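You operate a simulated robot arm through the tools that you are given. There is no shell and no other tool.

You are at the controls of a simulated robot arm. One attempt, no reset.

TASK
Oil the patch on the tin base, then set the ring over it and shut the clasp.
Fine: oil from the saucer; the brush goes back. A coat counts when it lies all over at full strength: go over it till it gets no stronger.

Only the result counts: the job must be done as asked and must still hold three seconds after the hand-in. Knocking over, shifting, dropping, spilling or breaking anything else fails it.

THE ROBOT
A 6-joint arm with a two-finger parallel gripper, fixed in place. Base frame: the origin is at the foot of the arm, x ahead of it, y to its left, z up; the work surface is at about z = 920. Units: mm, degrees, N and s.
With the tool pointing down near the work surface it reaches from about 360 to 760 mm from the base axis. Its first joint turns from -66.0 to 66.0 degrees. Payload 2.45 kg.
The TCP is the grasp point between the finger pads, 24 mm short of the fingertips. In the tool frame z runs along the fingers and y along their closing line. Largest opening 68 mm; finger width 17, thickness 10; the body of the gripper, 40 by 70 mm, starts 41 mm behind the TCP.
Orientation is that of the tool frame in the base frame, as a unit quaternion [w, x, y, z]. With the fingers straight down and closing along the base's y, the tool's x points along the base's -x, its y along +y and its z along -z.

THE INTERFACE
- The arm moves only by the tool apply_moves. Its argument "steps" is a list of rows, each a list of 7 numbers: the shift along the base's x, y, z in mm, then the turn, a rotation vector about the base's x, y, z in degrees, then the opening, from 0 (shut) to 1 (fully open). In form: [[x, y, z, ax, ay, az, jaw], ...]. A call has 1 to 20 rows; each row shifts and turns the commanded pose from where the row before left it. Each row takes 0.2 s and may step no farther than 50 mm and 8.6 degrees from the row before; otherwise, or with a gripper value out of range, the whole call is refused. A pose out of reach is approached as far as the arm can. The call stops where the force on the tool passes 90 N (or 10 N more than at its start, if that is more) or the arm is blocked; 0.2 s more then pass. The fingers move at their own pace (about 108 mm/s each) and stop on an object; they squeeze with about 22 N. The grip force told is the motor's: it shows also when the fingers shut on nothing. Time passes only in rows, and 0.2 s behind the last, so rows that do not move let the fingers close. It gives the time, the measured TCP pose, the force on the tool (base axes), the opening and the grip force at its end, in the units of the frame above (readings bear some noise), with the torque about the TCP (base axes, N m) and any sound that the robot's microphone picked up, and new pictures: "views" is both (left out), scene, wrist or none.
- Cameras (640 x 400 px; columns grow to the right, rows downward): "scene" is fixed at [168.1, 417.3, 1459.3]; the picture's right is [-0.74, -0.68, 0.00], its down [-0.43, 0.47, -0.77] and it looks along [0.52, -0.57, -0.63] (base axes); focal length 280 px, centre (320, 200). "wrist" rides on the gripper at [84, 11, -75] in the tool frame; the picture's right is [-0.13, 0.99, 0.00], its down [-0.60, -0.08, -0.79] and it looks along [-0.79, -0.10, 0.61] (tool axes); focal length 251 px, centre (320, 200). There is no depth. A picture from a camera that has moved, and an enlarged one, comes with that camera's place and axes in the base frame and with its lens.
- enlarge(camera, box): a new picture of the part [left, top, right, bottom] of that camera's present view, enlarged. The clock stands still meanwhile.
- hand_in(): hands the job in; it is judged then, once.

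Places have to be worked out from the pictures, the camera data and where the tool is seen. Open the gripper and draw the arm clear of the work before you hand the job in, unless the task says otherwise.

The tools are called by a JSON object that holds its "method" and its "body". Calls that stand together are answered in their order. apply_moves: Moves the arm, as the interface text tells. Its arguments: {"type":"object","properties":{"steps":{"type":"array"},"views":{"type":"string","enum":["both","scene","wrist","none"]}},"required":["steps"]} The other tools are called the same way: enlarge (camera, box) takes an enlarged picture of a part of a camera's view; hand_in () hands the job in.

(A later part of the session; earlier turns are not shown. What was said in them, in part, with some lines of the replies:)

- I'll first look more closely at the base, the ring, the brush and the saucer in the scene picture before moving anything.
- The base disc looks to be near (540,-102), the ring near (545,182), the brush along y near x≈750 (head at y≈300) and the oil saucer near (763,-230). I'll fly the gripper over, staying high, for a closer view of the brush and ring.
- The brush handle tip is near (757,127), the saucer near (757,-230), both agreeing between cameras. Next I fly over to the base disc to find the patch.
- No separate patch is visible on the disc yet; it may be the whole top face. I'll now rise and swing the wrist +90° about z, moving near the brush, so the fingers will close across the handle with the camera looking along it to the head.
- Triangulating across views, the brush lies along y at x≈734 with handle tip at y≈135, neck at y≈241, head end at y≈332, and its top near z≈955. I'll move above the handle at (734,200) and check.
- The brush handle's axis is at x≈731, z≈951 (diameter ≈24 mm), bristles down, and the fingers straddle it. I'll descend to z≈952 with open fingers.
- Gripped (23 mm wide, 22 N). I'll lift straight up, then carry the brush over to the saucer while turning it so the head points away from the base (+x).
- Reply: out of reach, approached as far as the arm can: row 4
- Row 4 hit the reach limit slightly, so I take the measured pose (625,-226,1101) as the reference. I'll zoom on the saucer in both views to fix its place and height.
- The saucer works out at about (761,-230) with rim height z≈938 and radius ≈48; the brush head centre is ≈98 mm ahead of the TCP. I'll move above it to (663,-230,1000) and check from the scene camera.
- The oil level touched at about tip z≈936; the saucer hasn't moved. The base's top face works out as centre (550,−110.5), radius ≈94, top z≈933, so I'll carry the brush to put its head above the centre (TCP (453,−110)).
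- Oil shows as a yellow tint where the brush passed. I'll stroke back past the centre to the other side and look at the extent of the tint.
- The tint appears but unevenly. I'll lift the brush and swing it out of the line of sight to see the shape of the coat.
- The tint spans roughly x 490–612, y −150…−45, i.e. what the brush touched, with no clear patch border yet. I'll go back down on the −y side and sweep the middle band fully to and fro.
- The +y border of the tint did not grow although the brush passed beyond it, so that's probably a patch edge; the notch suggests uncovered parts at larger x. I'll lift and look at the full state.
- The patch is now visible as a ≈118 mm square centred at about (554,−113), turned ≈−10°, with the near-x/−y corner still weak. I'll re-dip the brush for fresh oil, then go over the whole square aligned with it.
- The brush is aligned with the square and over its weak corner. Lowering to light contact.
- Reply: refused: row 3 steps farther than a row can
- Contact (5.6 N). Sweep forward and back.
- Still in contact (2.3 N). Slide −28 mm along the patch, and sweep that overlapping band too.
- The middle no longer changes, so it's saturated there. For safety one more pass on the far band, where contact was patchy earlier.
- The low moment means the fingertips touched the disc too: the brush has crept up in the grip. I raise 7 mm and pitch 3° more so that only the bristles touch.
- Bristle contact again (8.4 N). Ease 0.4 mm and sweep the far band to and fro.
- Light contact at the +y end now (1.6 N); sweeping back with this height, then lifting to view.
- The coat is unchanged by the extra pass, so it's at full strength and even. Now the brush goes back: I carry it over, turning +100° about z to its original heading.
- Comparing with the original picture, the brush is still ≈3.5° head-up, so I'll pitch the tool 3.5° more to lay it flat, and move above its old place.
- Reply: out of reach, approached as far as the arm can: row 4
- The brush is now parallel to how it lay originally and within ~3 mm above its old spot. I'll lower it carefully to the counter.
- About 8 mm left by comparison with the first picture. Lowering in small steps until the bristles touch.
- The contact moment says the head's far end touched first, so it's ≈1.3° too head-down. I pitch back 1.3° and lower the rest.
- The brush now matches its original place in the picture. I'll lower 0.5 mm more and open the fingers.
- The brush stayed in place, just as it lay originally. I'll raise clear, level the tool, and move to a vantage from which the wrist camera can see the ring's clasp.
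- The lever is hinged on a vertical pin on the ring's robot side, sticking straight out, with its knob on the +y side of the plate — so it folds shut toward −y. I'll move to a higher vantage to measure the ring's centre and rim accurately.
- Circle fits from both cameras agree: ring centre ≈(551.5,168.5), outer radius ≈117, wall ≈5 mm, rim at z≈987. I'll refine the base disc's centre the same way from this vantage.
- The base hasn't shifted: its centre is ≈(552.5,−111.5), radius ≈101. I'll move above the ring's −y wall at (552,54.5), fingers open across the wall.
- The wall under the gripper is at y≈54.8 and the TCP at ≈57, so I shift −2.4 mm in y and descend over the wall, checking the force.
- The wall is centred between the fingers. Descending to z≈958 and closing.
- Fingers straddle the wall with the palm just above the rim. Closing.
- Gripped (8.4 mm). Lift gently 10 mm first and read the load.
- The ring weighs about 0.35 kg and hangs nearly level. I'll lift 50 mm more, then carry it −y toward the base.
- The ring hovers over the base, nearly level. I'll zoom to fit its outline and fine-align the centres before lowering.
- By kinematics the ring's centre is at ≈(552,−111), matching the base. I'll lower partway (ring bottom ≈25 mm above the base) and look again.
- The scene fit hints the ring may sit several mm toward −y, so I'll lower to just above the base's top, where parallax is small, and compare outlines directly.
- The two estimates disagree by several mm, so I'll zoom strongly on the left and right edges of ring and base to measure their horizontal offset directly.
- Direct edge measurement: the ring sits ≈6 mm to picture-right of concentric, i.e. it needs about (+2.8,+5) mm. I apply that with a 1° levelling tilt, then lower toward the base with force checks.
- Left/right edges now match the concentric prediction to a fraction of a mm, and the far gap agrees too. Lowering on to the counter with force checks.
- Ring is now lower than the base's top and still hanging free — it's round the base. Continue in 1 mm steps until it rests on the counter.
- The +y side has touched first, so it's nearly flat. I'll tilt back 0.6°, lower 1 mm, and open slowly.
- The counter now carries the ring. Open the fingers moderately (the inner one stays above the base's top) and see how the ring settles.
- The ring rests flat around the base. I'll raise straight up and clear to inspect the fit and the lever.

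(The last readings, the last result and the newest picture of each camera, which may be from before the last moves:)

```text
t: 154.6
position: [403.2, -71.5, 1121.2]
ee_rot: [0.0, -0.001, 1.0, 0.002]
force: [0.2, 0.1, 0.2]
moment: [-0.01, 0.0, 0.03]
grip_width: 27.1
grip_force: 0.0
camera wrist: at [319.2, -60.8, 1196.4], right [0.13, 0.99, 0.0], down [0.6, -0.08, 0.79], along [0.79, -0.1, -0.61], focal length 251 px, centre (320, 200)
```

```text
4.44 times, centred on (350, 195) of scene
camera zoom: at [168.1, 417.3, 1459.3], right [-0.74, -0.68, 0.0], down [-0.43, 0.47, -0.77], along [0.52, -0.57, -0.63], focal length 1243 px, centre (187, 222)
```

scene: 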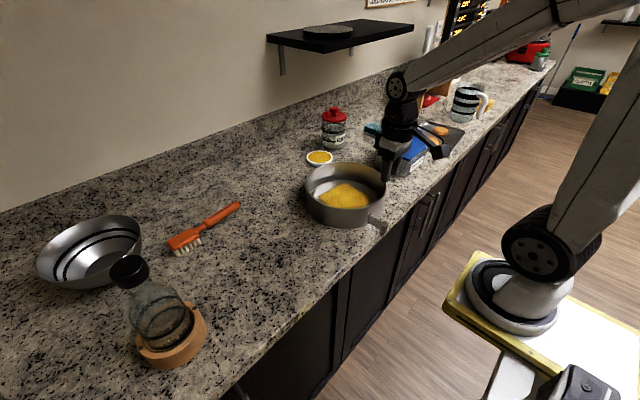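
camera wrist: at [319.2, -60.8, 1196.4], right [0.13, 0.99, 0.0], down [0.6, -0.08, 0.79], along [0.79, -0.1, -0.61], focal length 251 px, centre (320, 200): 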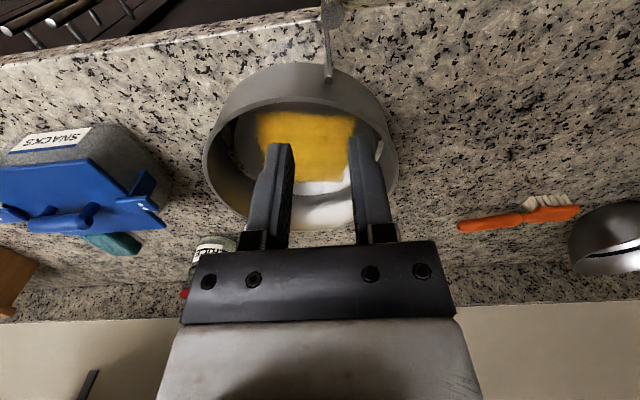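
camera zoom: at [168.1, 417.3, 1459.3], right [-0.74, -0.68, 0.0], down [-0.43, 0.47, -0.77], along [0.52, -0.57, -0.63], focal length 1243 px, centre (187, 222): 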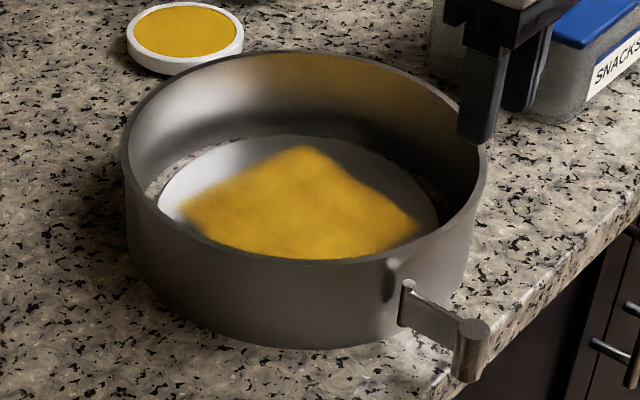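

The ring sits concentric round the base. Lever pin ≈(438,−68), knob ≈(389,−60), z 941–971. I'll close the fingers as a pusher, turn 90°, and go beside the knob's +y side.

{"method": "apply_moves", "body": {"steps": [[-1.4, 5, 0, 0, 0, 8.2, 0], [-1.4, 5, 0, 0, 0, 8.2, 0], [-1.4, 5, 0, 0, 0, 8.2, 0], [-1.4, 5, 0, 0, 0, 8.2, 0], [-1.4, 5, 0, 0, 0, 8.2, 0], [-1.4, 5, 0, 0, 0, 8.2, 0], [-1.4, 5, 0, 0, 0, 8.2, 0], [-1.4, 5, 0, 0, 0, 8.2, 0], [-1.4, 5, 0, 0, 0, 8.2, 0], [-1.4, 5, 0, 0, 0, 8.2, 0], [-1, 0, 0, 0, 0, 8, 0], [0, 0, -30, 0, 0, 0, 0], [0, 0, -30, 0, 0, 0, 0], [0, 0, 0, 0, 0, 0, 0]], "views": "both"}}

{"method": "enlarge", "body": {"camera": "scene", "box": [330, 170, 410, 240]}}

```text
t: 157.6
position: [390.3, -21.9, 1061.0]
ee_rot: [0.002, 0.708, -0.706, -0.002]
force: [0.6, 0.5, -0.9]
moment: [0.03, 0.02, -0.02]
grip_width: 0.0
grip_force: 21.6
camera wrist: at [378.9, -105.6, 1136.8], right [-0.99, 0.13, 0.0], down [0.08, 0.6, 0.79], along [0.1, 0.79, -0.61], focal length 251 px, centre (320, 200)
```

scene: 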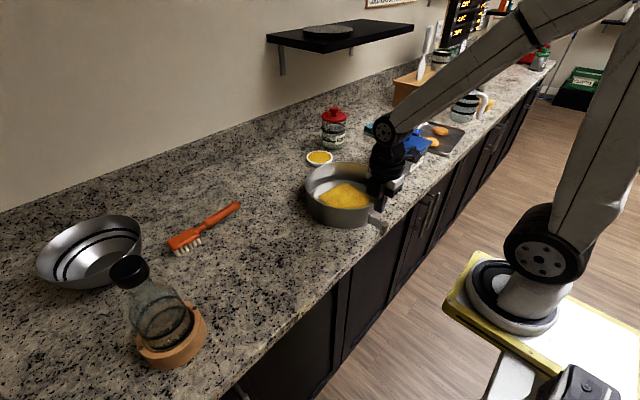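
wrist: 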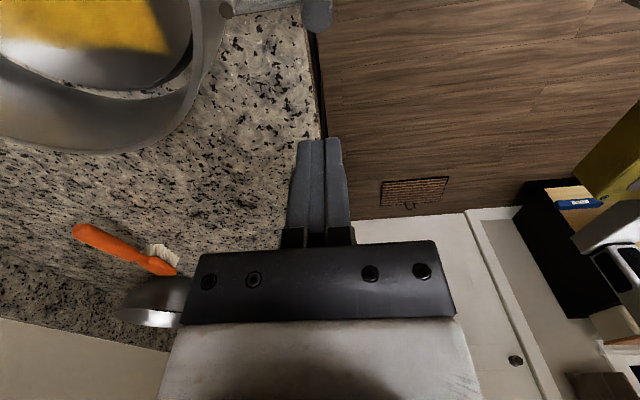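

```text
5.71 times, centred on (370, 205) of scene
camera zoom: at [168.1, 417.3, 1459.3], right [-0.74, -0.68, 0.0], down [-0.43, 0.47, -0.77], along [0.52, -0.57, -0.63], focal length 1598 px, centre (34, 171)
```

zoom: 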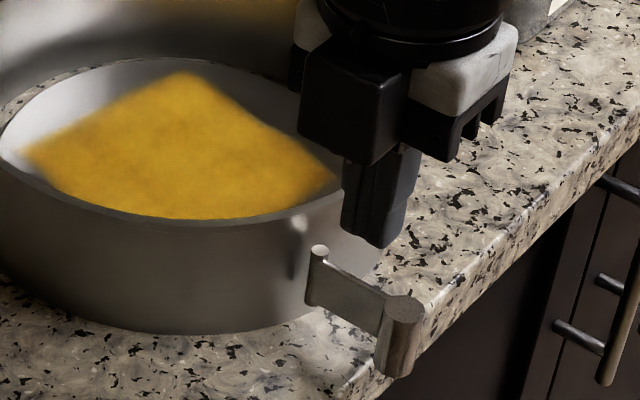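

The closed fingers are on the +y side of the knob. Descending to z≈962 beside it.

{"method": "apply_moves", "body": {"steps": [[0, 0, -35, 0, 0, 0, 0], [0, 0, -35, 0, 0, 0, 0], [0, 0, -20, 0, 0, 0, 0], [0, 0, -8, 0, 0, 0, 0], [0, 0, 0, 0, 0, 0, 0]], "views": "both"}}

{"method": "enlarge", "body": {"camera": "scene", "box": [330, 170, 410, 240]}}

```text
t: 158.8
position: [391.0, -22.0, 963.1]
ee_rot: [0.001, 0.708, -0.706, -0.001]
force: [-0.9, -0.8, 0.4]
moment: [0.0, -0.01, 0.01]
grip_width: 0.0
grip_force: 22.0
camera wrist: at [379.5, -104.4, 1038.8], right [-0.99, 0.13, 0.0], down [0.08, 0.6, 0.79], along [0.1, 0.79, -0.61], focal length 251 px, centre (320, 200)
```

scene: 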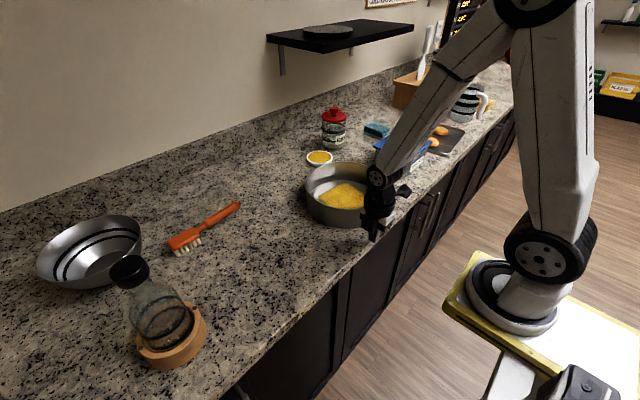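
wrist: 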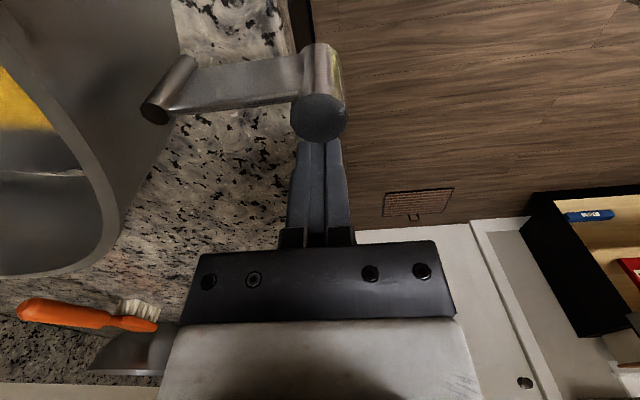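

```text
5.71 times, centred on (370, 205) of scene
camera zoom: at [168.1, 417.3, 1459.3], right [-0.74, -0.68, 0.0], down [-0.43, 0.47, -0.77], along [0.52, -0.57, -0.63], focal length 1598 px, centre (34, 171)
```

zoom: 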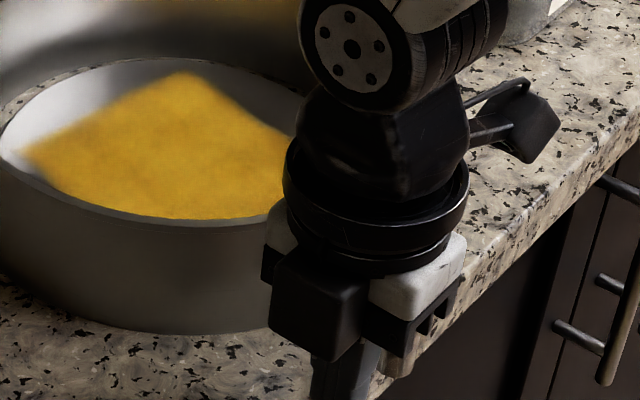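

Clear view: the knob is right in front of the fingers (on its −y side). I push gently toward −y and watch the forces.

{"method": "apply_moves", "body": {"steps": [[-1, -12, 0, 0, 0, 0, 0], [0, -6, 0, 0, 0, 0, 0], [0, -5, 0, 0, 0, 0, 0], [0, -5, 0, 0, 0, 0, 0], [0, 0, 0, 0, 0, 0, 0]], "views": "wrist"}}

```text
t: 160.0
position: [388.0, -49.3, 962.5]
ee_rot: [0.002, 0.707, -0.707, -0.001]
force: [-0.4, -0.4, 0.7]
moment: [0.0, 0.02, -0.02]
grip_width: 0.0
grip_force: 22.1
camera wrist: at [377.1, -132.4, 1039.1], right [-0.99, 0.13, 0.0], down [0.08, 0.6, 0.79], along [0.1, 0.79, -0.61], focal length 251 px, centre (320, 200)
```

wrist: 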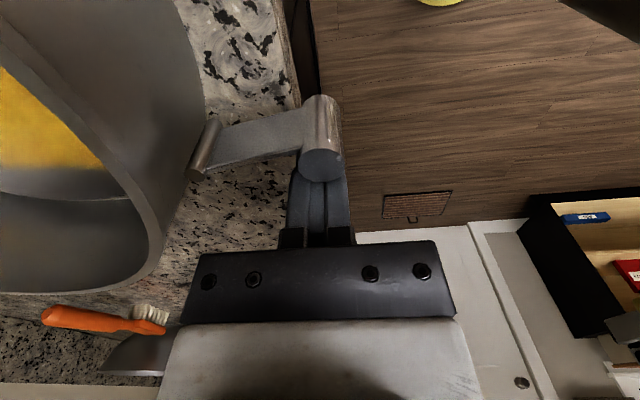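

Almost no force; the fingers are just touching or moving the knob. Continue pushing along the arc.

{"method": "apply_moves", "body": {"steps": [[0, -5, 0, 0, 0, 0, 0], [0, -5, 0, 0, 0, 0, 0], [0.5, -5, 0, 0, 0, 0, 0], [0, 0, 0, 0, 0, 0, 0]], "views": "both"}}

{"method": "enlarge", "body": {"camera": "scene", "box": [300, 150, 410, 240]}}

```text
t: 161.0
position: [388.1, -63.5, 963.8]
ee_rot: [0.002, 0.708, -0.706, -0.002]
force: [-0.2, -0.4, 0.5]
moment: [0.03, 0.01, -0.05]
grip_width: 0.0
grip_force: 22.0
camera wrist: at [378.2, -147.0, 1038.8], right [-0.99, 0.13, 0.0], down [0.08, 0.6, 0.79], along [0.1, 0.79, -0.61], focal length 251 px, centre (320, 200)
```

scene: 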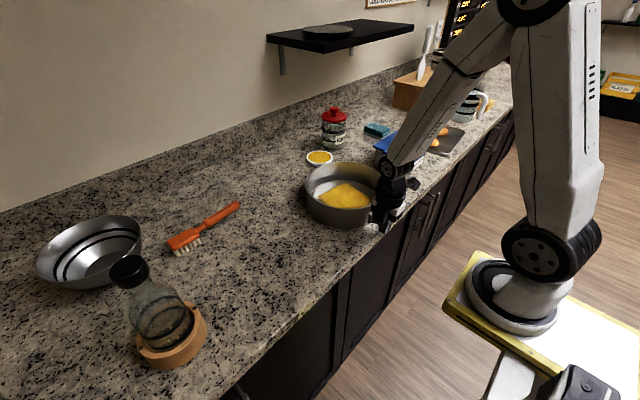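
wrist: 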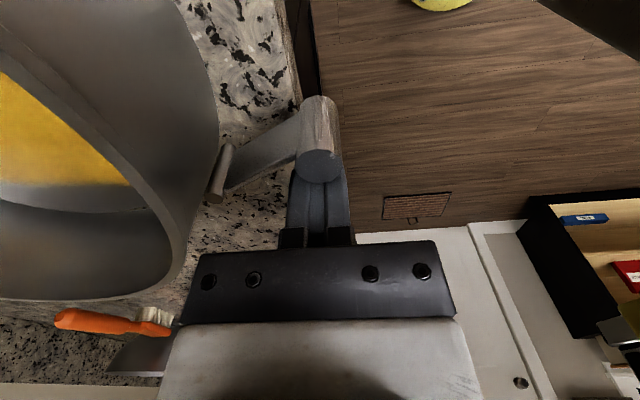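

```text
4.44 times, centred on (355, 195) of scene
camera zoom: at [168.1, 417.3, 1459.3], right [-0.74, -0.68, 0.0], down [-0.43, 0.47, -0.77], along [0.52, -0.57, -0.63], focal length 1243 px, centre (164, 222)
```

zoom: 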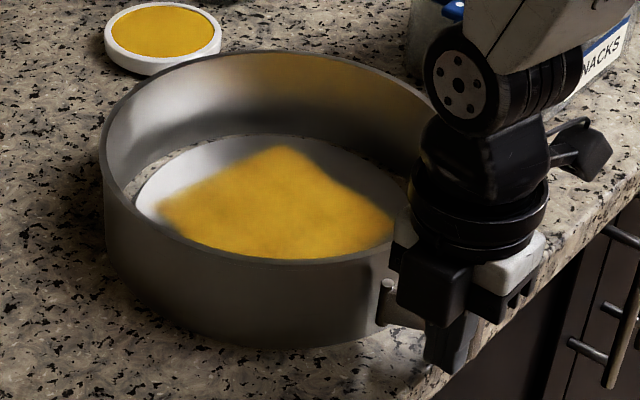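

The lever is swinging with negligible force and the ring stays put. Continue along the arc (−y and a little +x).

{"method": "apply_moves", "body": {"steps": [[1.5, -5, 0, 0, 0, 0, 0], [2, -5, 0, 0, 0, 0, 0], [3, -5, 0, 0, 0, 0, 0], [3, -4, 0, 0, 0, 0, 0], [0, 0, 0, 0, 0, 0, 0]], "views": "wrist"}}

{"method": "enlarge", "body": {"camera": "scene", "box": [300, 150, 410, 240]}}

```text
t: 162.2
position: [398.3, -83.3, 961.6]
ee_rot: [0.002, 0.708, -0.706, -0.001]
force: [-0.5, 0.3, -0.2]
moment: [0.03, 0.0, 0.01]
grip_width: 0.0
grip_force: 22.2
camera wrist: at [386.9, -166.2, 1038.3], right [-0.99, 0.13, 0.0], down [0.08, 0.6, 0.79], along [0.1, 0.79, -0.61], focal length 251 px, centre (320, 200)
```

wrist: 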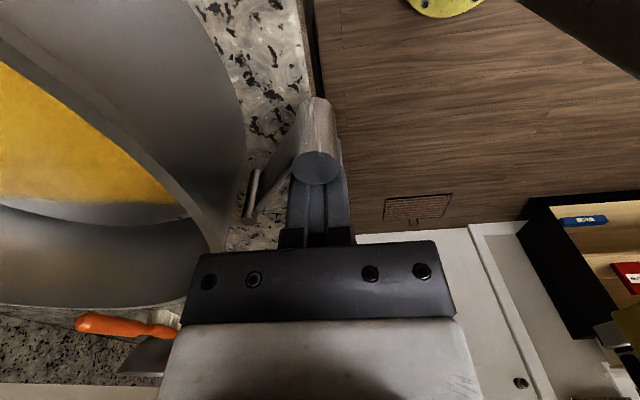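

```text
4.44 times, centred on (355, 195) of scene
camera zoom: at [168.1, 417.3, 1459.3], right [-0.74, -0.68, 0.0], down [-0.43, 0.47, -0.77], along [0.52, -0.57, -0.63], focal length 1243 px, centre (164, 222)
```

zoom: 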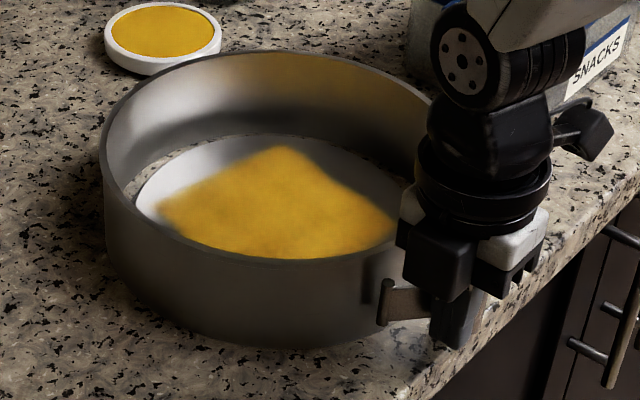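

Lever is at roughly 220°, still with no force. A little further along the arc, then I'll switch to a pinch between wall and knob for the final closing.

{"method": "apply_moves", "body": {"steps": [[2, -3, 0, 0, 0, 0, 0], [2, -3, 0, 0, 0, 0, 0], [2.5, -3, 0, 0, 0, 0, 0], [0, 0, 0, 0, 0, 0, 0]], "views": "wrist"}}

{"method": "enlarge", "body": {"camera": "scene", "box": [300, 150, 410, 240]}}

{"method": "enlarge", "body": {"camera": "wrist", "box": [180, 60, 400, 260]}}

```text
t: 163.2
position: [404.7, -92.4, 963.0]
ee_rot: [0.001, 0.708, -0.706, -0.002]
force: [-0.2, 1.2, 0.1]
moment: [0.03, -0.03, 0.0]
grip_width: 0.2
grip_force: 21.5
camera wrist: at [394.2, -175.6, 1038.7], right [-0.99, 0.13, 0.0], down [0.08, 0.6, 0.79], along [0.1, 0.79, -0.61], focal length 251 px, centre (320, 200)
```

wrist: 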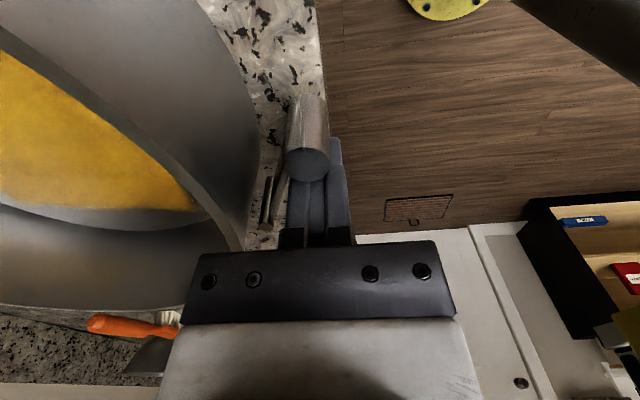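

```text
4.44 times, centred on (355, 195) of scene
camera zoom: at [168.1, 417.3, 1459.3], right [-0.74, -0.68, 0.0], down [-0.43, 0.47, -0.77], along [0.52, -0.57, -0.63], focal length 1243 px, centre (164, 222)
```

zoom: 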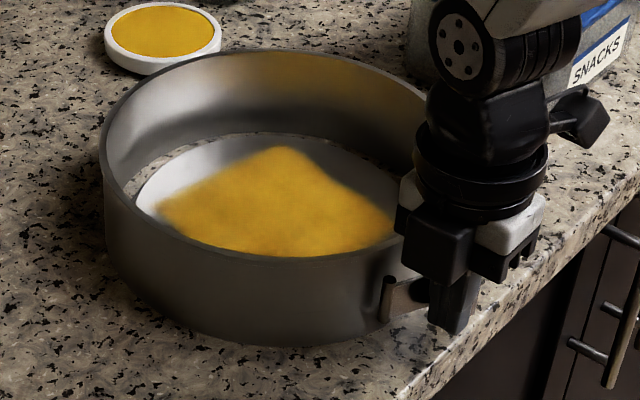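

```text
2.00 times, centred on (290, 160) of wrist
camera zoom: at [394.2, -175.6, 1038.7], right [-0.99, 0.13, 0.0], down [0.08, 0.6, 0.79], along [0.1, 0.79, -0.61], focal length 503 px, centre (380, 280)
```

zoom: 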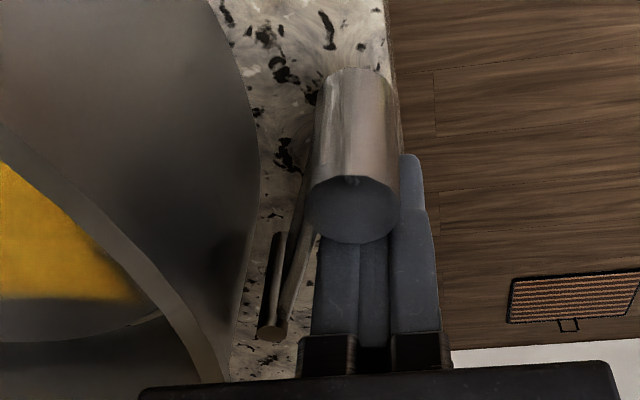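

The lever is now at ≈235° with the knob at (408,−110). I back off, rise, open, and reposition to straddle the wall and the knob along x (TCP ≈(426.5,−113)).

{"method": "apply_moves", "body": {"steps": [[-4, 8, 0, 0, 0, 0, 0], [0, 4, 30, 0, 0, 0, 0], [0, 0, 40, 0, 0, 0, 0.5], [13, -16, 0, 0, 0, 0, 1], [13, -16, 0, 0, 0, 0, 1], [0, 0, 0, 0, 0, 0, 1]], "views": "both"}}

{"method": "enlarge", "body": {"camera": "wrist", "box": [180, 0, 460, 200]}}

{"method": "enlarge", "body": {"camera": "scene", "box": [300, 150, 410, 240]}}

```text
t: 164.6
position: [426.4, -111.4, 1035.6]
ee_rot: [0.001, 0.707, -0.707, -0.001]
force: [0.5, 0.2, 0.1]
moment: [-0.03, 0.01, 0.02]
grip_width: 68.2
grip_force: 0.0
camera wrist: at [415.6, -194.4, 1110.1], right [-0.99, 0.13, 0.0], down [0.08, 0.6, 0.79], along [0.1, 0.79, -0.61], focal length 251 px, centre (320, 200)
```

scene: 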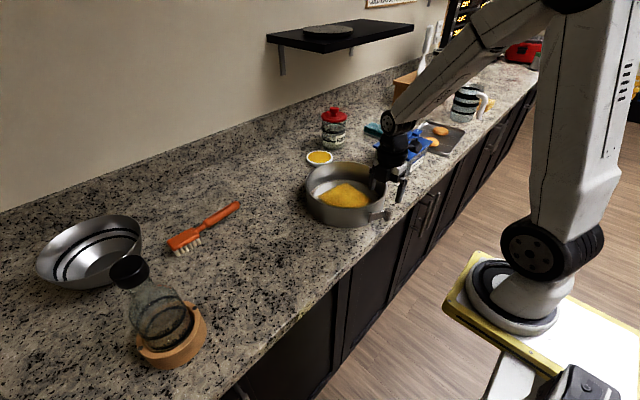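
wrist: 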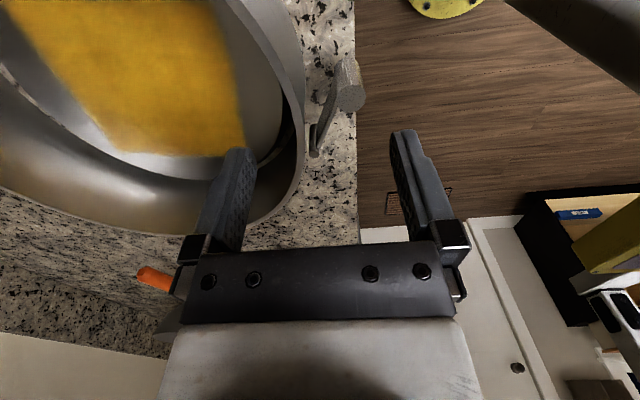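

```text
2.00 times, centred on (320, 100) of wrist
camera zoom: at [415.6, -194.4, 1110.1], right [-0.99, 0.13, 0.0], down [0.08, 0.6, 0.79], along [0.1, 0.79, -0.61], focal length 503 px, centre (320, 400)
```

zoom: 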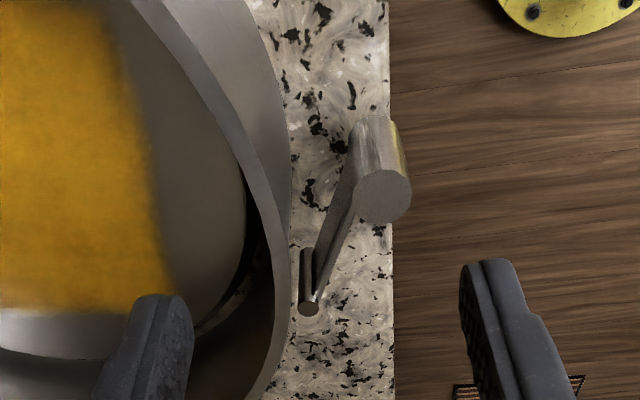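

```text
4.44 times, centred on (355, 195) of scene
camera zoom: at [168.1, 417.3, 1459.3], right [-0.74, -0.68, 0.0], down [-0.43, 0.47, -0.77], along [0.52, -0.57, -0.63], focal length 1243 px, centre (164, 222)
```

zoom: 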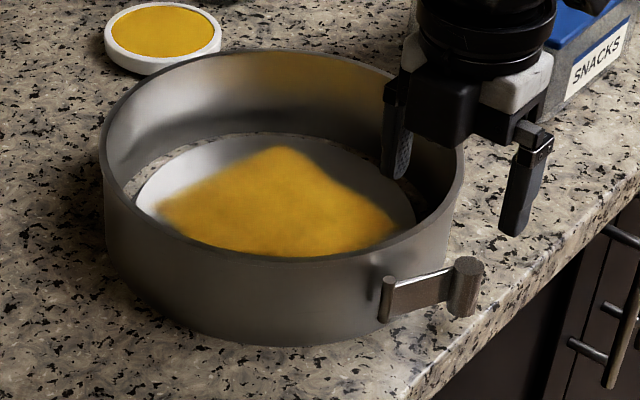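

The fingers straddle the wall and the knob nicely. Descending to z≈962.

{"method": "apply_moves", "body": {"steps": [[0, -1, -30, 0, 0, 0, 1], [0, 0, -25, 0, 0, 0, 1], [0, 0, -18, 0, 0, 0, 1], [0, 0, 0, 0, 0, 0, 1]], "views": "wrist"}}

{"method": "enlarge", "body": {"camera": "wrist", "box": [180, 60, 460, 260]}}

{"method": "enlarge", "body": {"camera": "scene", "box": [300, 150, 410, 240]}}

```text
t: 165.6
position: [425.7, -112.3, 960.7]
ee_rot: [0.001, 0.708, -0.706, -0.001]
force: [-0.1, -0.4, 0.0]
moment: [0.02, -0.01, 0.03]
grip_width: 68.0
grip_force: 0.0
camera wrist: at [414.9, -196.2, 1036.1], right [-0.99, 0.13, 0.0], down [0.08, 0.6, 0.79], along [0.1, 0.79, -0.61], focal length 251 px, centre (320, 200)
```

wrist: 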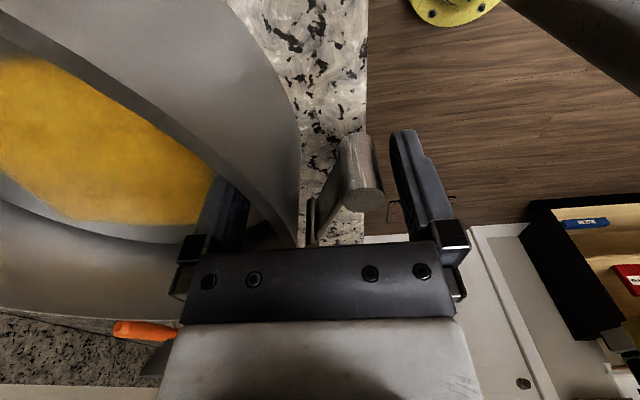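

```text
2.00 times, centred on (320, 160) of wrist
camera zoom: at [414.9, -196.2, 1036.1], right [-0.99, 0.13, 0.0], down [0.08, 0.6, 0.79], along [0.1, 0.79, -0.61], focal length 503 px, centre (320, 280)
```

zoom: 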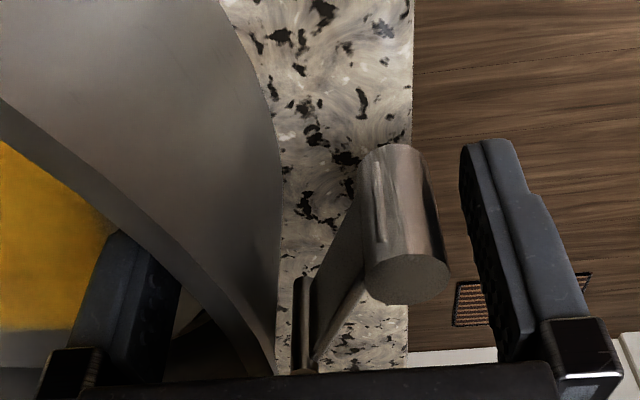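

```text
4.44 times, centred on (355, 195) of scene
camera zoom: at [168.1, 417.3, 1459.3], right [-0.74, -0.68, 0.0], down [-0.43, 0.47, -0.77], along [0.52, -0.57, -0.63], focal length 1243 px, centre (164, 222)
```

zoom: 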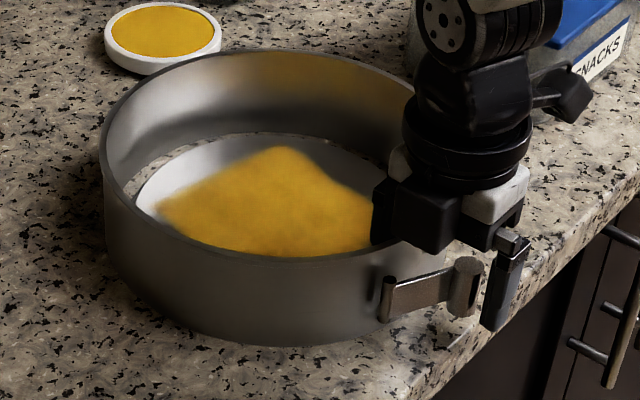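

Inner finger is inside the wall, outer finger beyond the knob, no contact. Close gradually to squeeze the lever shut.

{"method": "apply_moves", "body": {"steps": [[0, 0, 0, 0, 0, 0, 0.8], [0, 0, 0, 0, 0, 0, 0.7], [0, 0, 0, 0, 0, 0, 0.62], [0, 0, 0, 0, 0, 0, 0.56], [0, 0, 0, 0, 0, 0, 0.5], [0, 0, 0, 0, 0, 0, 0.5]], "views": "wrist"}}

{"method": "enlarge", "body": {"camera": "wrist", "box": [180, 60, 460, 260]}}

{"method": "enlarge", "body": {"camera": "scene", "box": [300, 150, 410, 240]}}

```text
t: 167.0
position: [425.6, -112.7, 961.2]
ee_rot: [0.001, 0.708, -0.706, -0.002]
force: [3.3, -1.2, 0.3]
moment: [0.03, -0.24, -0.12]
grip_width: 36.7
grip_force: 22.3
camera wrist: at [415.3, -196.3, 1036.6], right [-0.99, 0.13, 0.0], down [0.08, 0.6, 0.79], along [0.1, 0.79, -0.61], focal length 251 px, centre (320, 200)
```

wrist: 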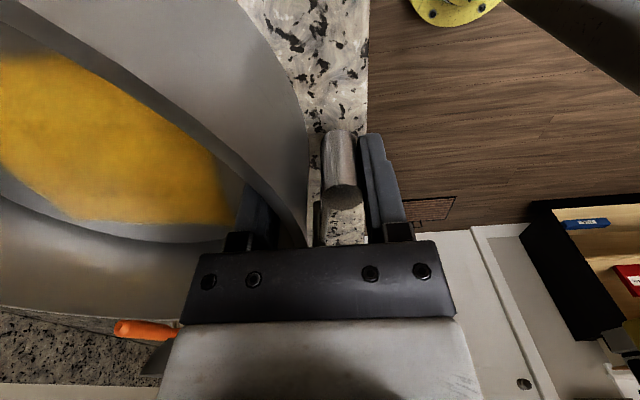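

```text
2.00 times, centred on (320, 160) of wrist
camera zoom: at [415.3, -196.3, 1036.6], right [-0.99, 0.13, 0.0], down [0.08, 0.6, 0.79], along [0.1, 0.79, -0.61], focal length 503 px, centre (320, 280)
```

zoom: 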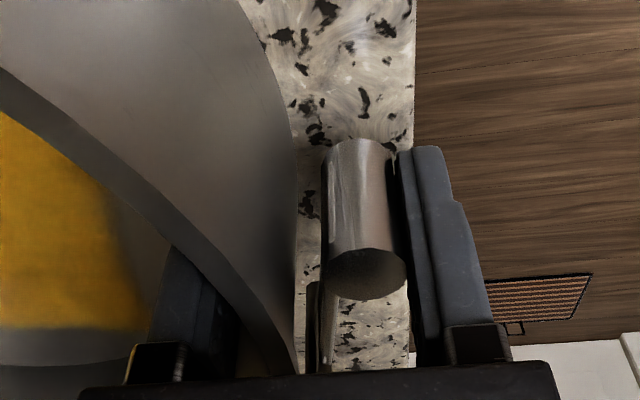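

```text
4.44 times, centred on (355, 195) of scene
camera zoom: at [168.2, 417.3, 1459.3], right [-0.74, -0.68, 0.0], down [-0.43, 0.47, -0.77], along [0.52, -0.57, -0.63], focal length 1243 px, centre (164, 222)
```

zoom: 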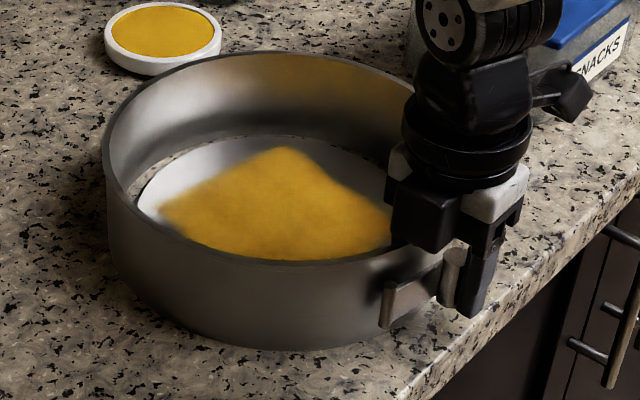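

The squeeze has the lever nearly against the ring at 36.7 mm. I'll command full closing and hold, to see whether it goes further or clicks.

{"method": "apply_moves", "body": {"steps": [[0, 0, 0, 0, 0, 0, 0.3], [0, 0, 0, 0, 0, 0, 0], [0, 0, 0, 0, 0, 0, 0], [0, 0, 0, 0, 0, 0, 0]], "views": "wrist"}}

{"method": "enlarge", "body": {"camera": "wrist", "box": [180, 60, 460, 260]}}

{"method": "enlarge", "body": {"camera": "scene", "box": [300, 150, 410, 240]}}

```text
t: 168.0
position: [426.3, -112.0, 960.7]
ee_rot: [0.001, 0.708, -0.706, -0.001]
force: [4.8, -1.8, 4.3]
moment: [0.01, -0.24, -0.3]
grip_width: 36.5
grip_force: 21.8
camera wrist: at [415.2, -196.3, 1036.6], right [-0.99, 0.13, 0.0], down [0.08, 0.6, 0.79], along [0.1, 0.79, -0.61], focal length 251 px, centre (320, 200)
```

wrist: 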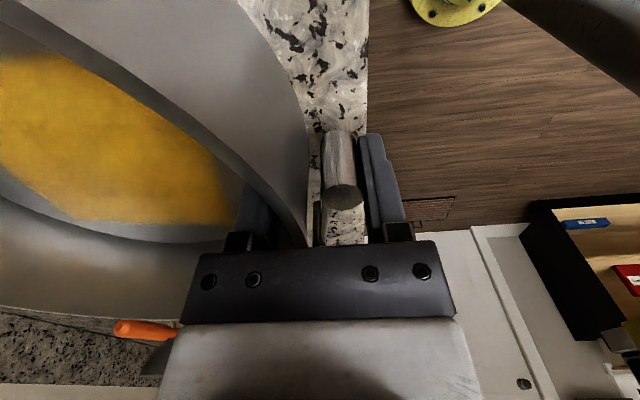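

```text
2.00 times, centred on (320, 160) of wrist
camera zoom: at [415.2, -196.3, 1036.6], right [-0.99, 0.13, 0.0], down [0.08, 0.6, 0.79], along [0.1, 0.79, -0.61], focal length 503 px, centre (320, 280)
```

zoom: 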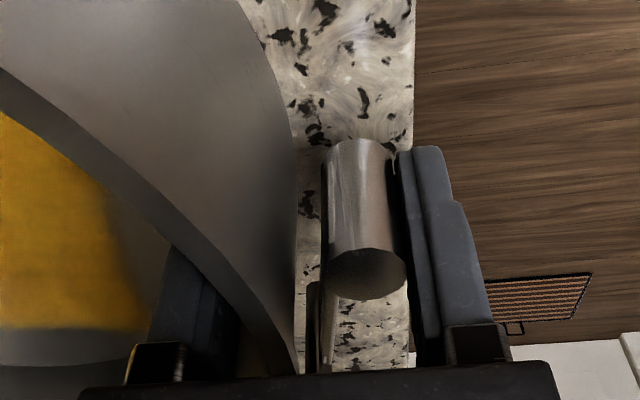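

```text
4.44 times, centred on (355, 195) of scene
camera zoom: at [168.2, 417.2, 1459.3], right [-0.74, -0.68, 0.0], down [-0.43, 0.47, -0.77], along [0.52, -0.57, -0.63], focal length 1243 px, centre (164, 222)
```

zoom: 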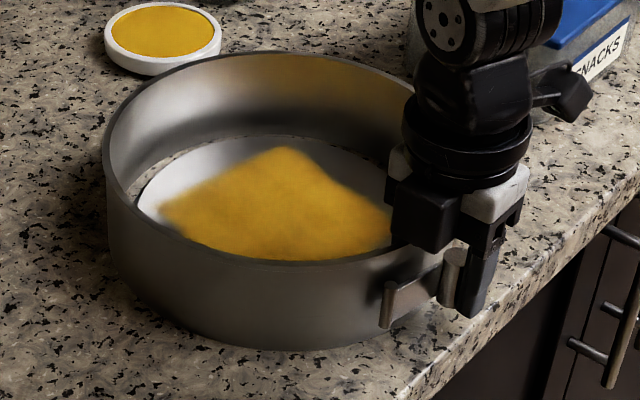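

It holds at 36.5 mm under full grip with the lever lying tangentially. I'll open to see whether the lever stays shut.

{"method": "apply_moves", "body": {"steps": [[0, 0, 0, 0, 0, 0, 0.6], [0, 0, 0, 0, 0, 0, 0.9], [0, 0, 0, 0, 0, 0, 1], [0, 0, 0, 0, 0, 0, 1]], "views": "wrist"}}

{"method": "enlarge", "body": {"camera": "wrist", "box": [180, 60, 460, 260]}}

{"method": "enlarge", "body": {"camera": "scene", "box": [300, 150, 410, 240]}}

```text
t: 169.0
position: [426.4, -112.6, 961.2]
ee_rot: [0.001, 0.707, -0.707, -0.001]
force: [0.1, 0.1, 0.4]
moment: [0.0, 0.0, -0.03]
grip_width: 68.1
grip_force: 0.0
camera wrist: at [415.0, -196.2, 1036.4], right [-0.99, 0.13, 0.0], down [0.08, 0.6, 0.79], along [0.1, 0.79, -0.61], focal length 251 px, centre (320, 200)
```

wrist: 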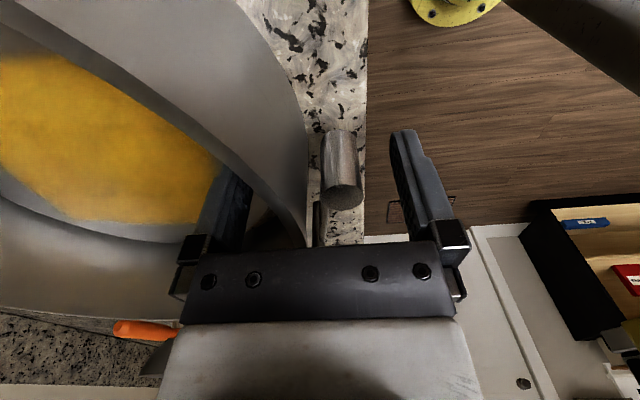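

```text
2.00 times, centred on (320, 160) of wrist
camera zoom: at [415.0, -196.2, 1036.4], right [-0.99, 0.13, 0.0], down [0.08, 0.6, 0.79], along [0.1, 0.79, -0.61], focal length 503 px, centre (320, 280)
```

zoom: 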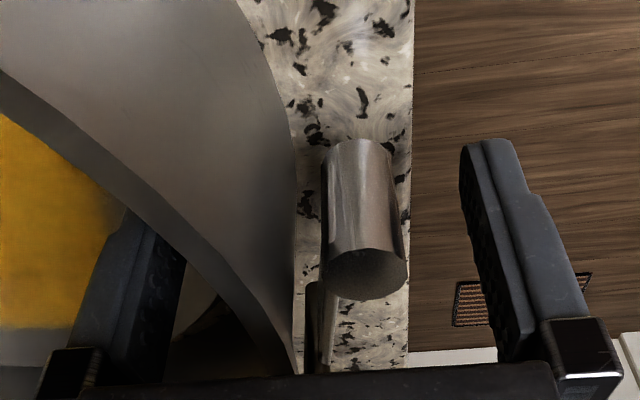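

```text
4.44 times, centred on (355, 195) of scene
camera zoom: at [168.1, 417.3, 1459.3], right [-0.74, -0.68, 0.0], down [-0.43, 0.47, -0.77], along [0.52, -0.57, -0.63], focal length 1243 px, centre (164, 222)
```

zoom: 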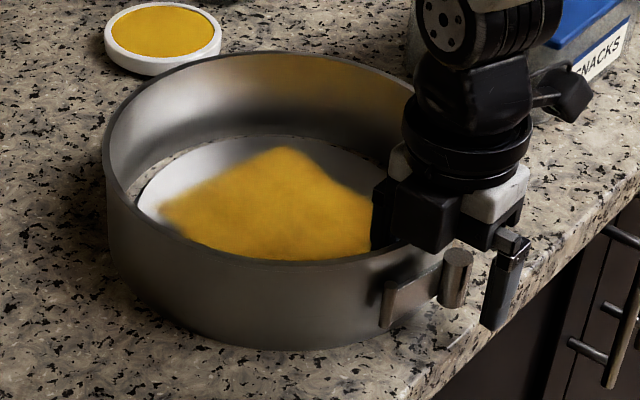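

The lever stays where it was left. I'll raise the gripper and look closely at the clasp to judge whether it's fully shut.

{"method": "apply_moves", "body": {"steps": [[0, 0, 30, 0, 0, 0, 1], [0, 0, 40, 0, 0, 0, 1], [0, -5, 20, 0, 0, 0, 1], [0, -10, 0, 0, 0, 0, 1], [0, 0, 0, 0, 0, 0, 1]], "views": "wrist"}}

{"method": "enlarge", "body": {"camera": "wrist", "box": [240, 0, 400, 140]}}

{"method": "enlarge", "body": {"camera": "scene", "box": [360, 190, 410, 230]}}

{"method": "enlarge", "body": {"camera": "scene", "box": [300, 150, 410, 240]}}

```text
t: 170.2
position: [426.4, -129.5, 1051.2]
ee_rot: [0.001, 0.708, -0.706, -0.001]
force: [-0.7, 0.3, -0.6]
moment: [0.03, 0.0, 0.01]
grip_width: 67.8
grip_force: 0.0
camera wrist: at [415.2, -212.8, 1126.8], right [-0.99, 0.13, 0.0], down [0.08, 0.6, 0.79], along [0.1, 0.79, -0.61], focal length 251 px, centre (320, 200)
```

wrist: 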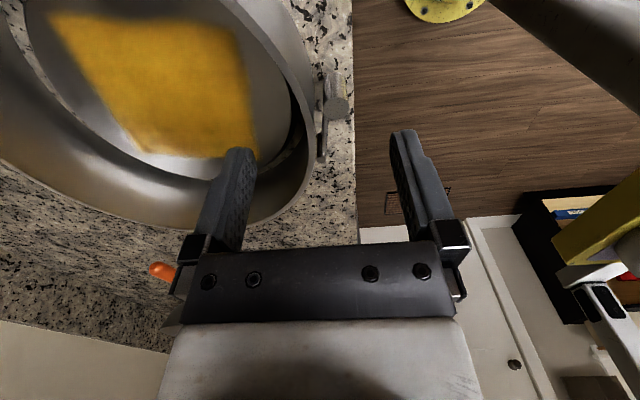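

```text
2.86 times, centred on (320, 70) of wrist
camera zoom: at [415.2, -212.8, 1126.8], right [-0.99, 0.13, 0.0], down [0.08, 0.6, 0.79], along [0.1, 0.79, -0.61], focal length 718 px, centre (320, 571)
```

zoom: 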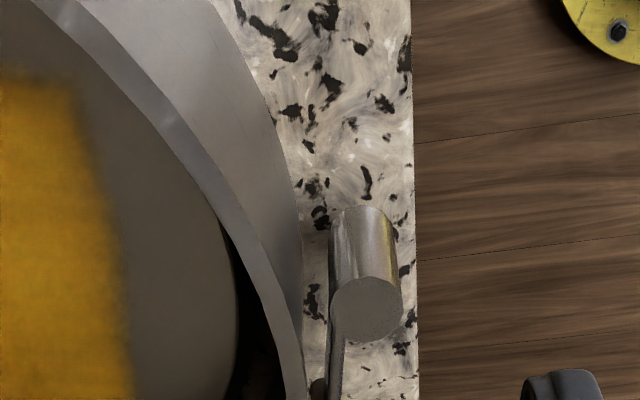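

```text
10.00 times, centred on (385, 210) of scene
camera zoom: at [168.1, 417.3, 1459.3], right [-0.74, -0.68, 0.0], down [-0.43, 0.47, -0.77], along [0.52, -0.57, -0.63], focal length 2796 px, centre (-330, 100)
```

zoom: 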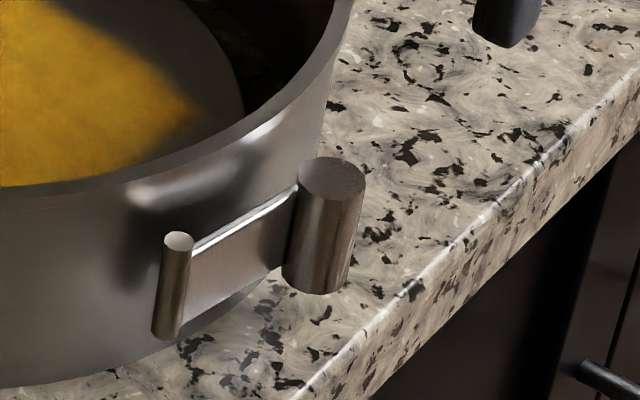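

```text
4.44 times, centred on (355, 195) of scene
camera zoom: at [168.1, 417.3, 1459.3], right [-0.74, -0.68, 0.0], down [-0.43, 0.47, -0.77], along [0.52, -0.57, -0.63], focal length 1243 px, centre (164, 222)
```

zoom: 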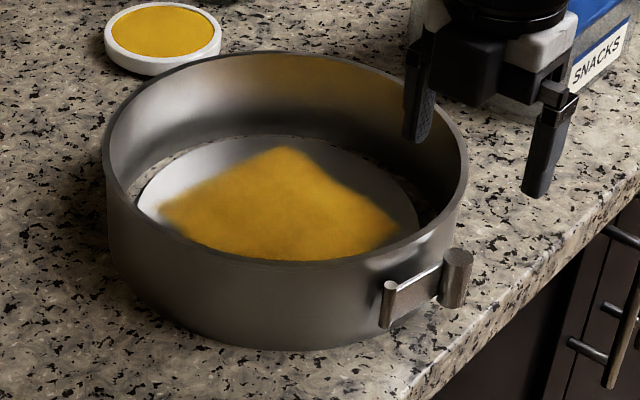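

The lever now lies along the ring's tangent (≈249°), against a hard stop that didn't yield to the full 22 N pinch, and it stays there. I'll withdraw up and away and check the whole scene.

{"method": "apply_moves", "body": {"steps": [[0, 0, 45, 0, 0, 0, 1], [0, 0, 45, 0, 0, 0, 1], [0, 0, 45, 0, 0, 0, 1], [0, 8, 10, 0, 0, -8.2, 1], [0, 8, 10, 0, 0, -8.2, 1], [0, 8, 10, 0, 0, -8.2, 1], [0, 8, 10, 0, 0, -8.2, 1], [0, 8, 10, 0, 0, -8.2, 1], [0, 8, 10, 0, 0, -8.2, 1], [0, 8, 5, 0, 0, -8.2, 1], [0, 8, 0, 0, 0, -8.2, 1], [0, 8, 0, 0, 0, -8.2, 1], [0, 8, 0, 0, 0, -8.2, 1], [0, 8, 0, 0, 0, -8, 1], [0, 0, 0, 0, 0, 0, 1]], "views": "both"}}

{"method": "enlarge", "body": {"camera": "wrist", "box": [180, 0, 420, 150]}}

{"method": "enlarge", "body": {"camera": "scene", "box": [300, 140, 410, 240]}}

```text
t: 173.4
position: [427.9, -38.8, 1250.6]
ee_rot: [0.0, 0.0, 1.0, 0.001]
force: [-0.7, -0.2, -0.8]
moment: [0.0, 0.02, 0.02]
grip_width: 67.9
grip_force: 0.3
camera wrist: at [342.6, -28.6, 1326.3], right [0.13, 0.99, 0.0], down [0.6, -0.08, 0.79], along [0.79, -0.1, -0.61], focal length 251 px, centre (320, 200)
```

scene: 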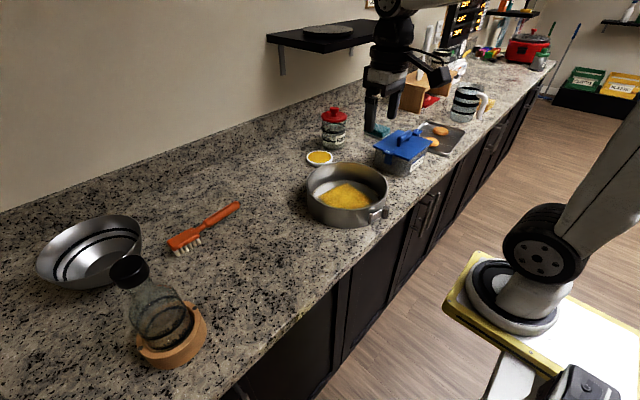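
wrist: 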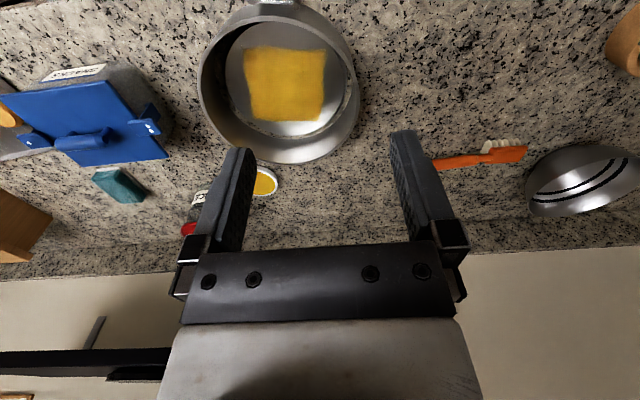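

```text
2.67 times, centred on (300, 75) of wrist
camera zoom: at [342.6, -28.6, 1326.3], right [0.13, 0.99, 0.0], down [0.6, -0.08, 0.79], along [0.79, -0.1, -0.61], focal length 670 px, centre (373, 533)
```

zoom: 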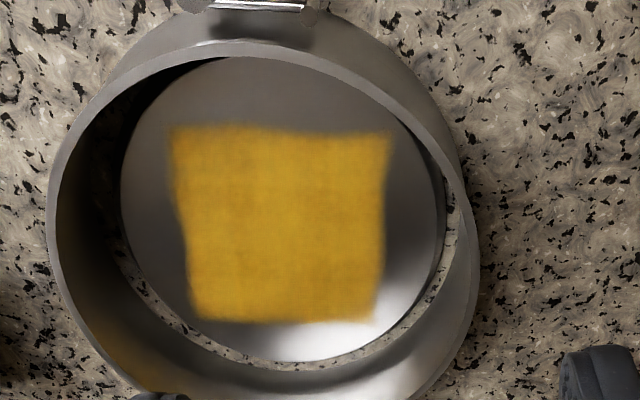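

```text
4.00 times, centred on (355, 190) of scene
camera zoom: at [168.1, 417.3, 1459.3], right [-0.74, -0.68, 0.0], down [-0.43, 0.47, -0.77], along [0.52, -0.57, -0.63], focal length 1119 px, centre (180, 240)
```

zoom: 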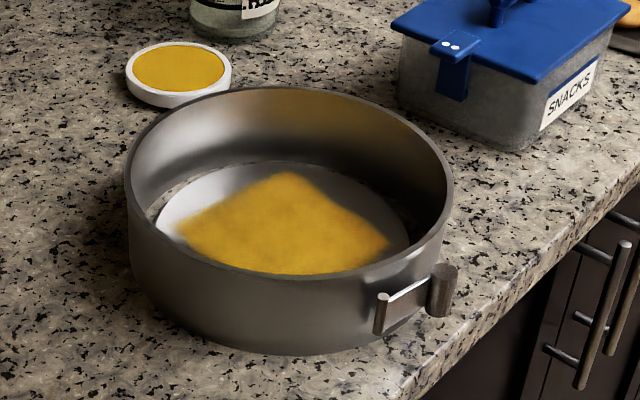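

Everything else looks untouched. I'll measure the ring–base concentricity more exactly from this view before deciding whether to nudge.

{"method": "enlarge", "body": {"camera": "wrist", "box": [190, 0, 290, 90]}}

{"method": "enlarge", "body": {"camera": "wrist", "box": [280, 0, 380, 90]}}

{"method": "enlarge", "body": {"camera": "wrist", "box": [190, 80, 290, 170]}}

{"method": "enlarge", "body": {"camera": "wrist", "box": [280, 80, 380, 170]}}

```text
4.44 times, centred on (240, 45) of wrist
camera zoom: at [342.6, -28.6, 1326.3], right [0.13, 0.99, 0.0], down [0.6, -0.08, 0.79], along [0.79, -0.1, -0.61], focal length 1118 px, centre (676, 889)
```

zoom: 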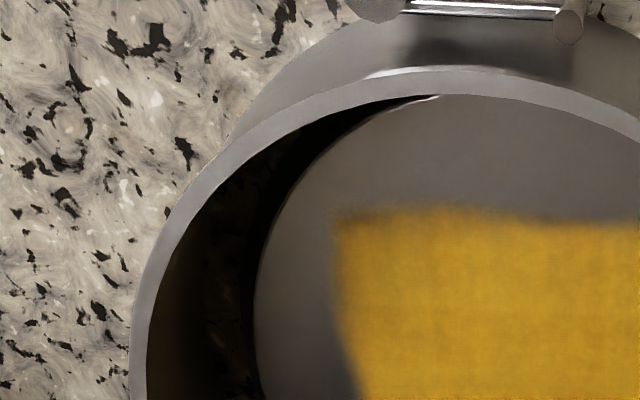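

```text
4.44 times, centred on (330, 45) of wrist
camera zoom: at [342.6, -28.6, 1326.3], right [0.13, 0.99, 0.0], down [0.6, -0.08, 0.79], along [0.79, -0.1, -0.61], focal length 1118 px, centre (276, 889)
```

zoom: 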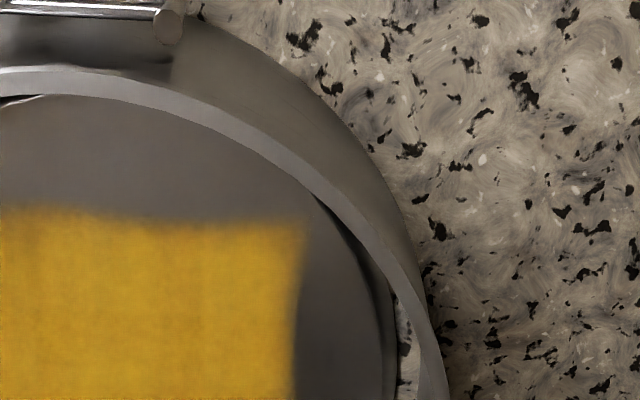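

```text
4.44 times, centred on (240, 125) of wrist
camera zoom: at [342.6, -28.6, 1326.3], right [0.13, 0.99, 0.0], down [0.6, -0.08, 0.79], along [0.79, -0.1, -0.61], focal length 1118 px, centre (676, 533)
```

zoom: 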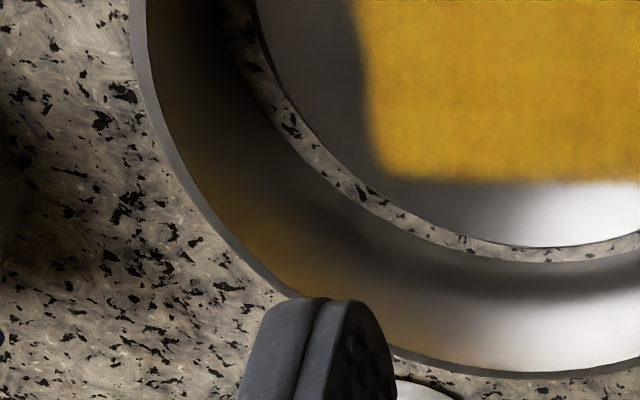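

```text
4.44 times, centred on (330, 125) of wrist
camera zoom: at [342.6, -28.6, 1326.3], right [0.13, 0.99, 0.0], down [0.6, -0.08, 0.79], along [0.79, -0.1, -0.61], focal length 1118 px, centre (276, 533)
```

zoom: 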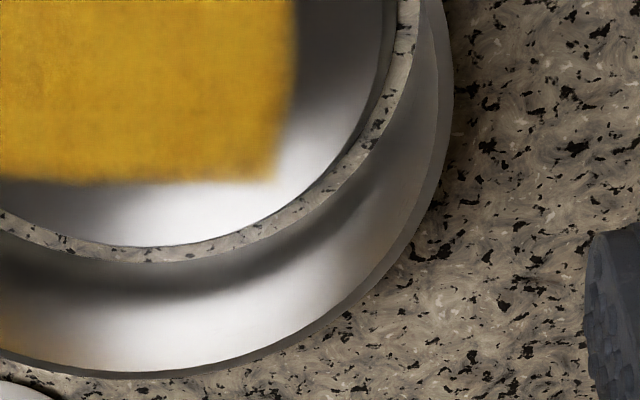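

The visible counter strip between base and ring is even all round (≈8–10 mm), so the ring is concentric; one last look at the brush, saucer and clasp before handing in.

{"method": "enlarge", "body": {"camera": "scene", "box": [150, 160, 260, 270]}}

{"method": "enlarge", "body": {"camera": "scene", "box": [360, 190, 410, 230]}}

{"method": "enlarge", "body": {"camera": "wrist", "box": [250, 0, 350, 40]}}

```text
3.64 times, centred on (205, 215) of scene
camera zoom: at [168.1, 417.3, 1459.3], right [-0.74, -0.68, 0.0], down [-0.43, 0.47, -0.77], along [0.52, -0.57, -0.63], focal length 1017 px, centre (738, 146)
```

zoom: 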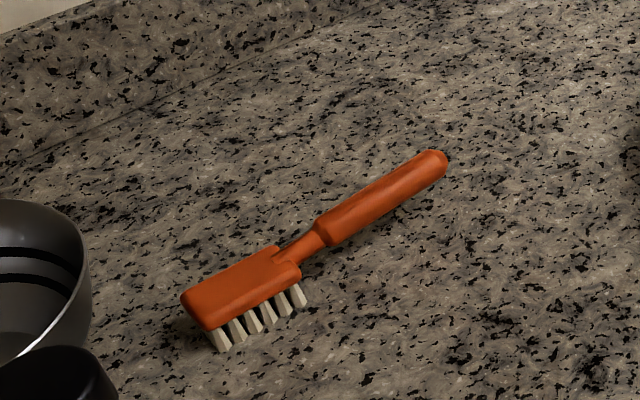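

```text
10.00 times, centred on (385, 210) of scene
camera zoom: at [168.1, 417.3, 1459.3], right [-0.74, -0.68, 0.0], down [-0.43, 0.47, -0.77], along [0.52, -0.57, -0.63], focal length 2796 px, centre (-330, 100)
```

zoom: 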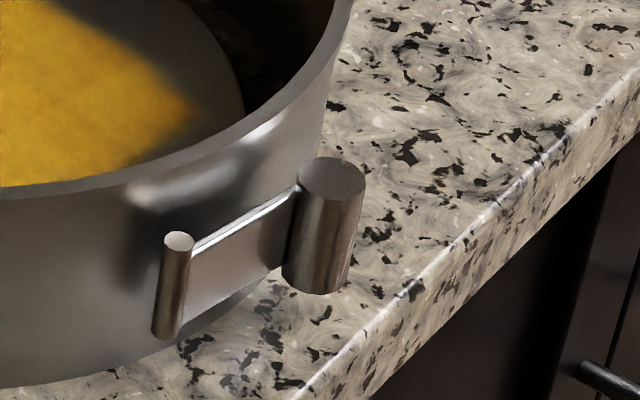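

```text
6.40 times, centred on (300, 20) of wrist
camera zoom: at [342.6, -28.6, 1326.3], right [0.13, 0.99, 0.0], down [0.6, -0.08, 0.79], along [0.79, -0.1, -0.61], focal length 1609 px, centre (448, 1352)
```

zoom: 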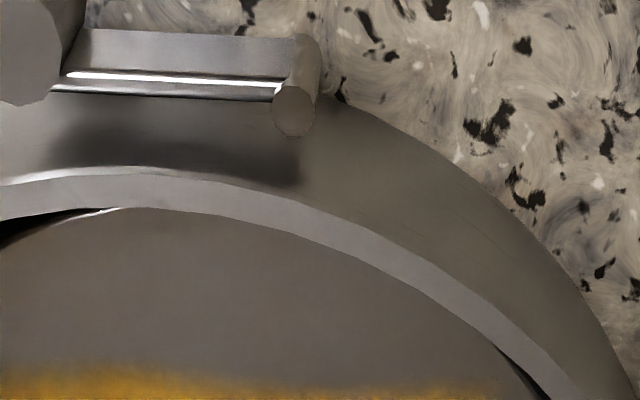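

The brush lies exactly where it was, the coat is full and even, the ring sits round the base and the lever is at its stop along the ring; the gripper is open and clear. Handing in.

{"method": "hand_in", "body": {}}

```text
The job is handed in.
```

I've handed the job in: the patch is oiled, the brush is back, the ring is over the base and the clasp lever is folded shut. I haven't seen a verdict. The clasp is the one part I couldn't fully confirm.

- **Oil:** The patch turned out to be a square about 118 mm across in the middle of the base. I dipped the brush three times and went over it until further passes made no visible difference.
- **Brush:** It is back where it started and matches the first picture.
- **Ring:** It sits flat around the base with a gap of roughly 8–10 mm where I could see it.
- **Clasp:** I pushed the lever round, then squeezed it closed with the full 22 N grip until it met a hard stop. It lies along the ring and stayed there when released. The microphone picked up no click, so I judged it shut from its position and the stop.

Partway through the oiling, the fingertips briefly touched the base. It did not move. Nothing else on the counter looked disturbed in the last pictures, and the gripper is open and clear of the work.
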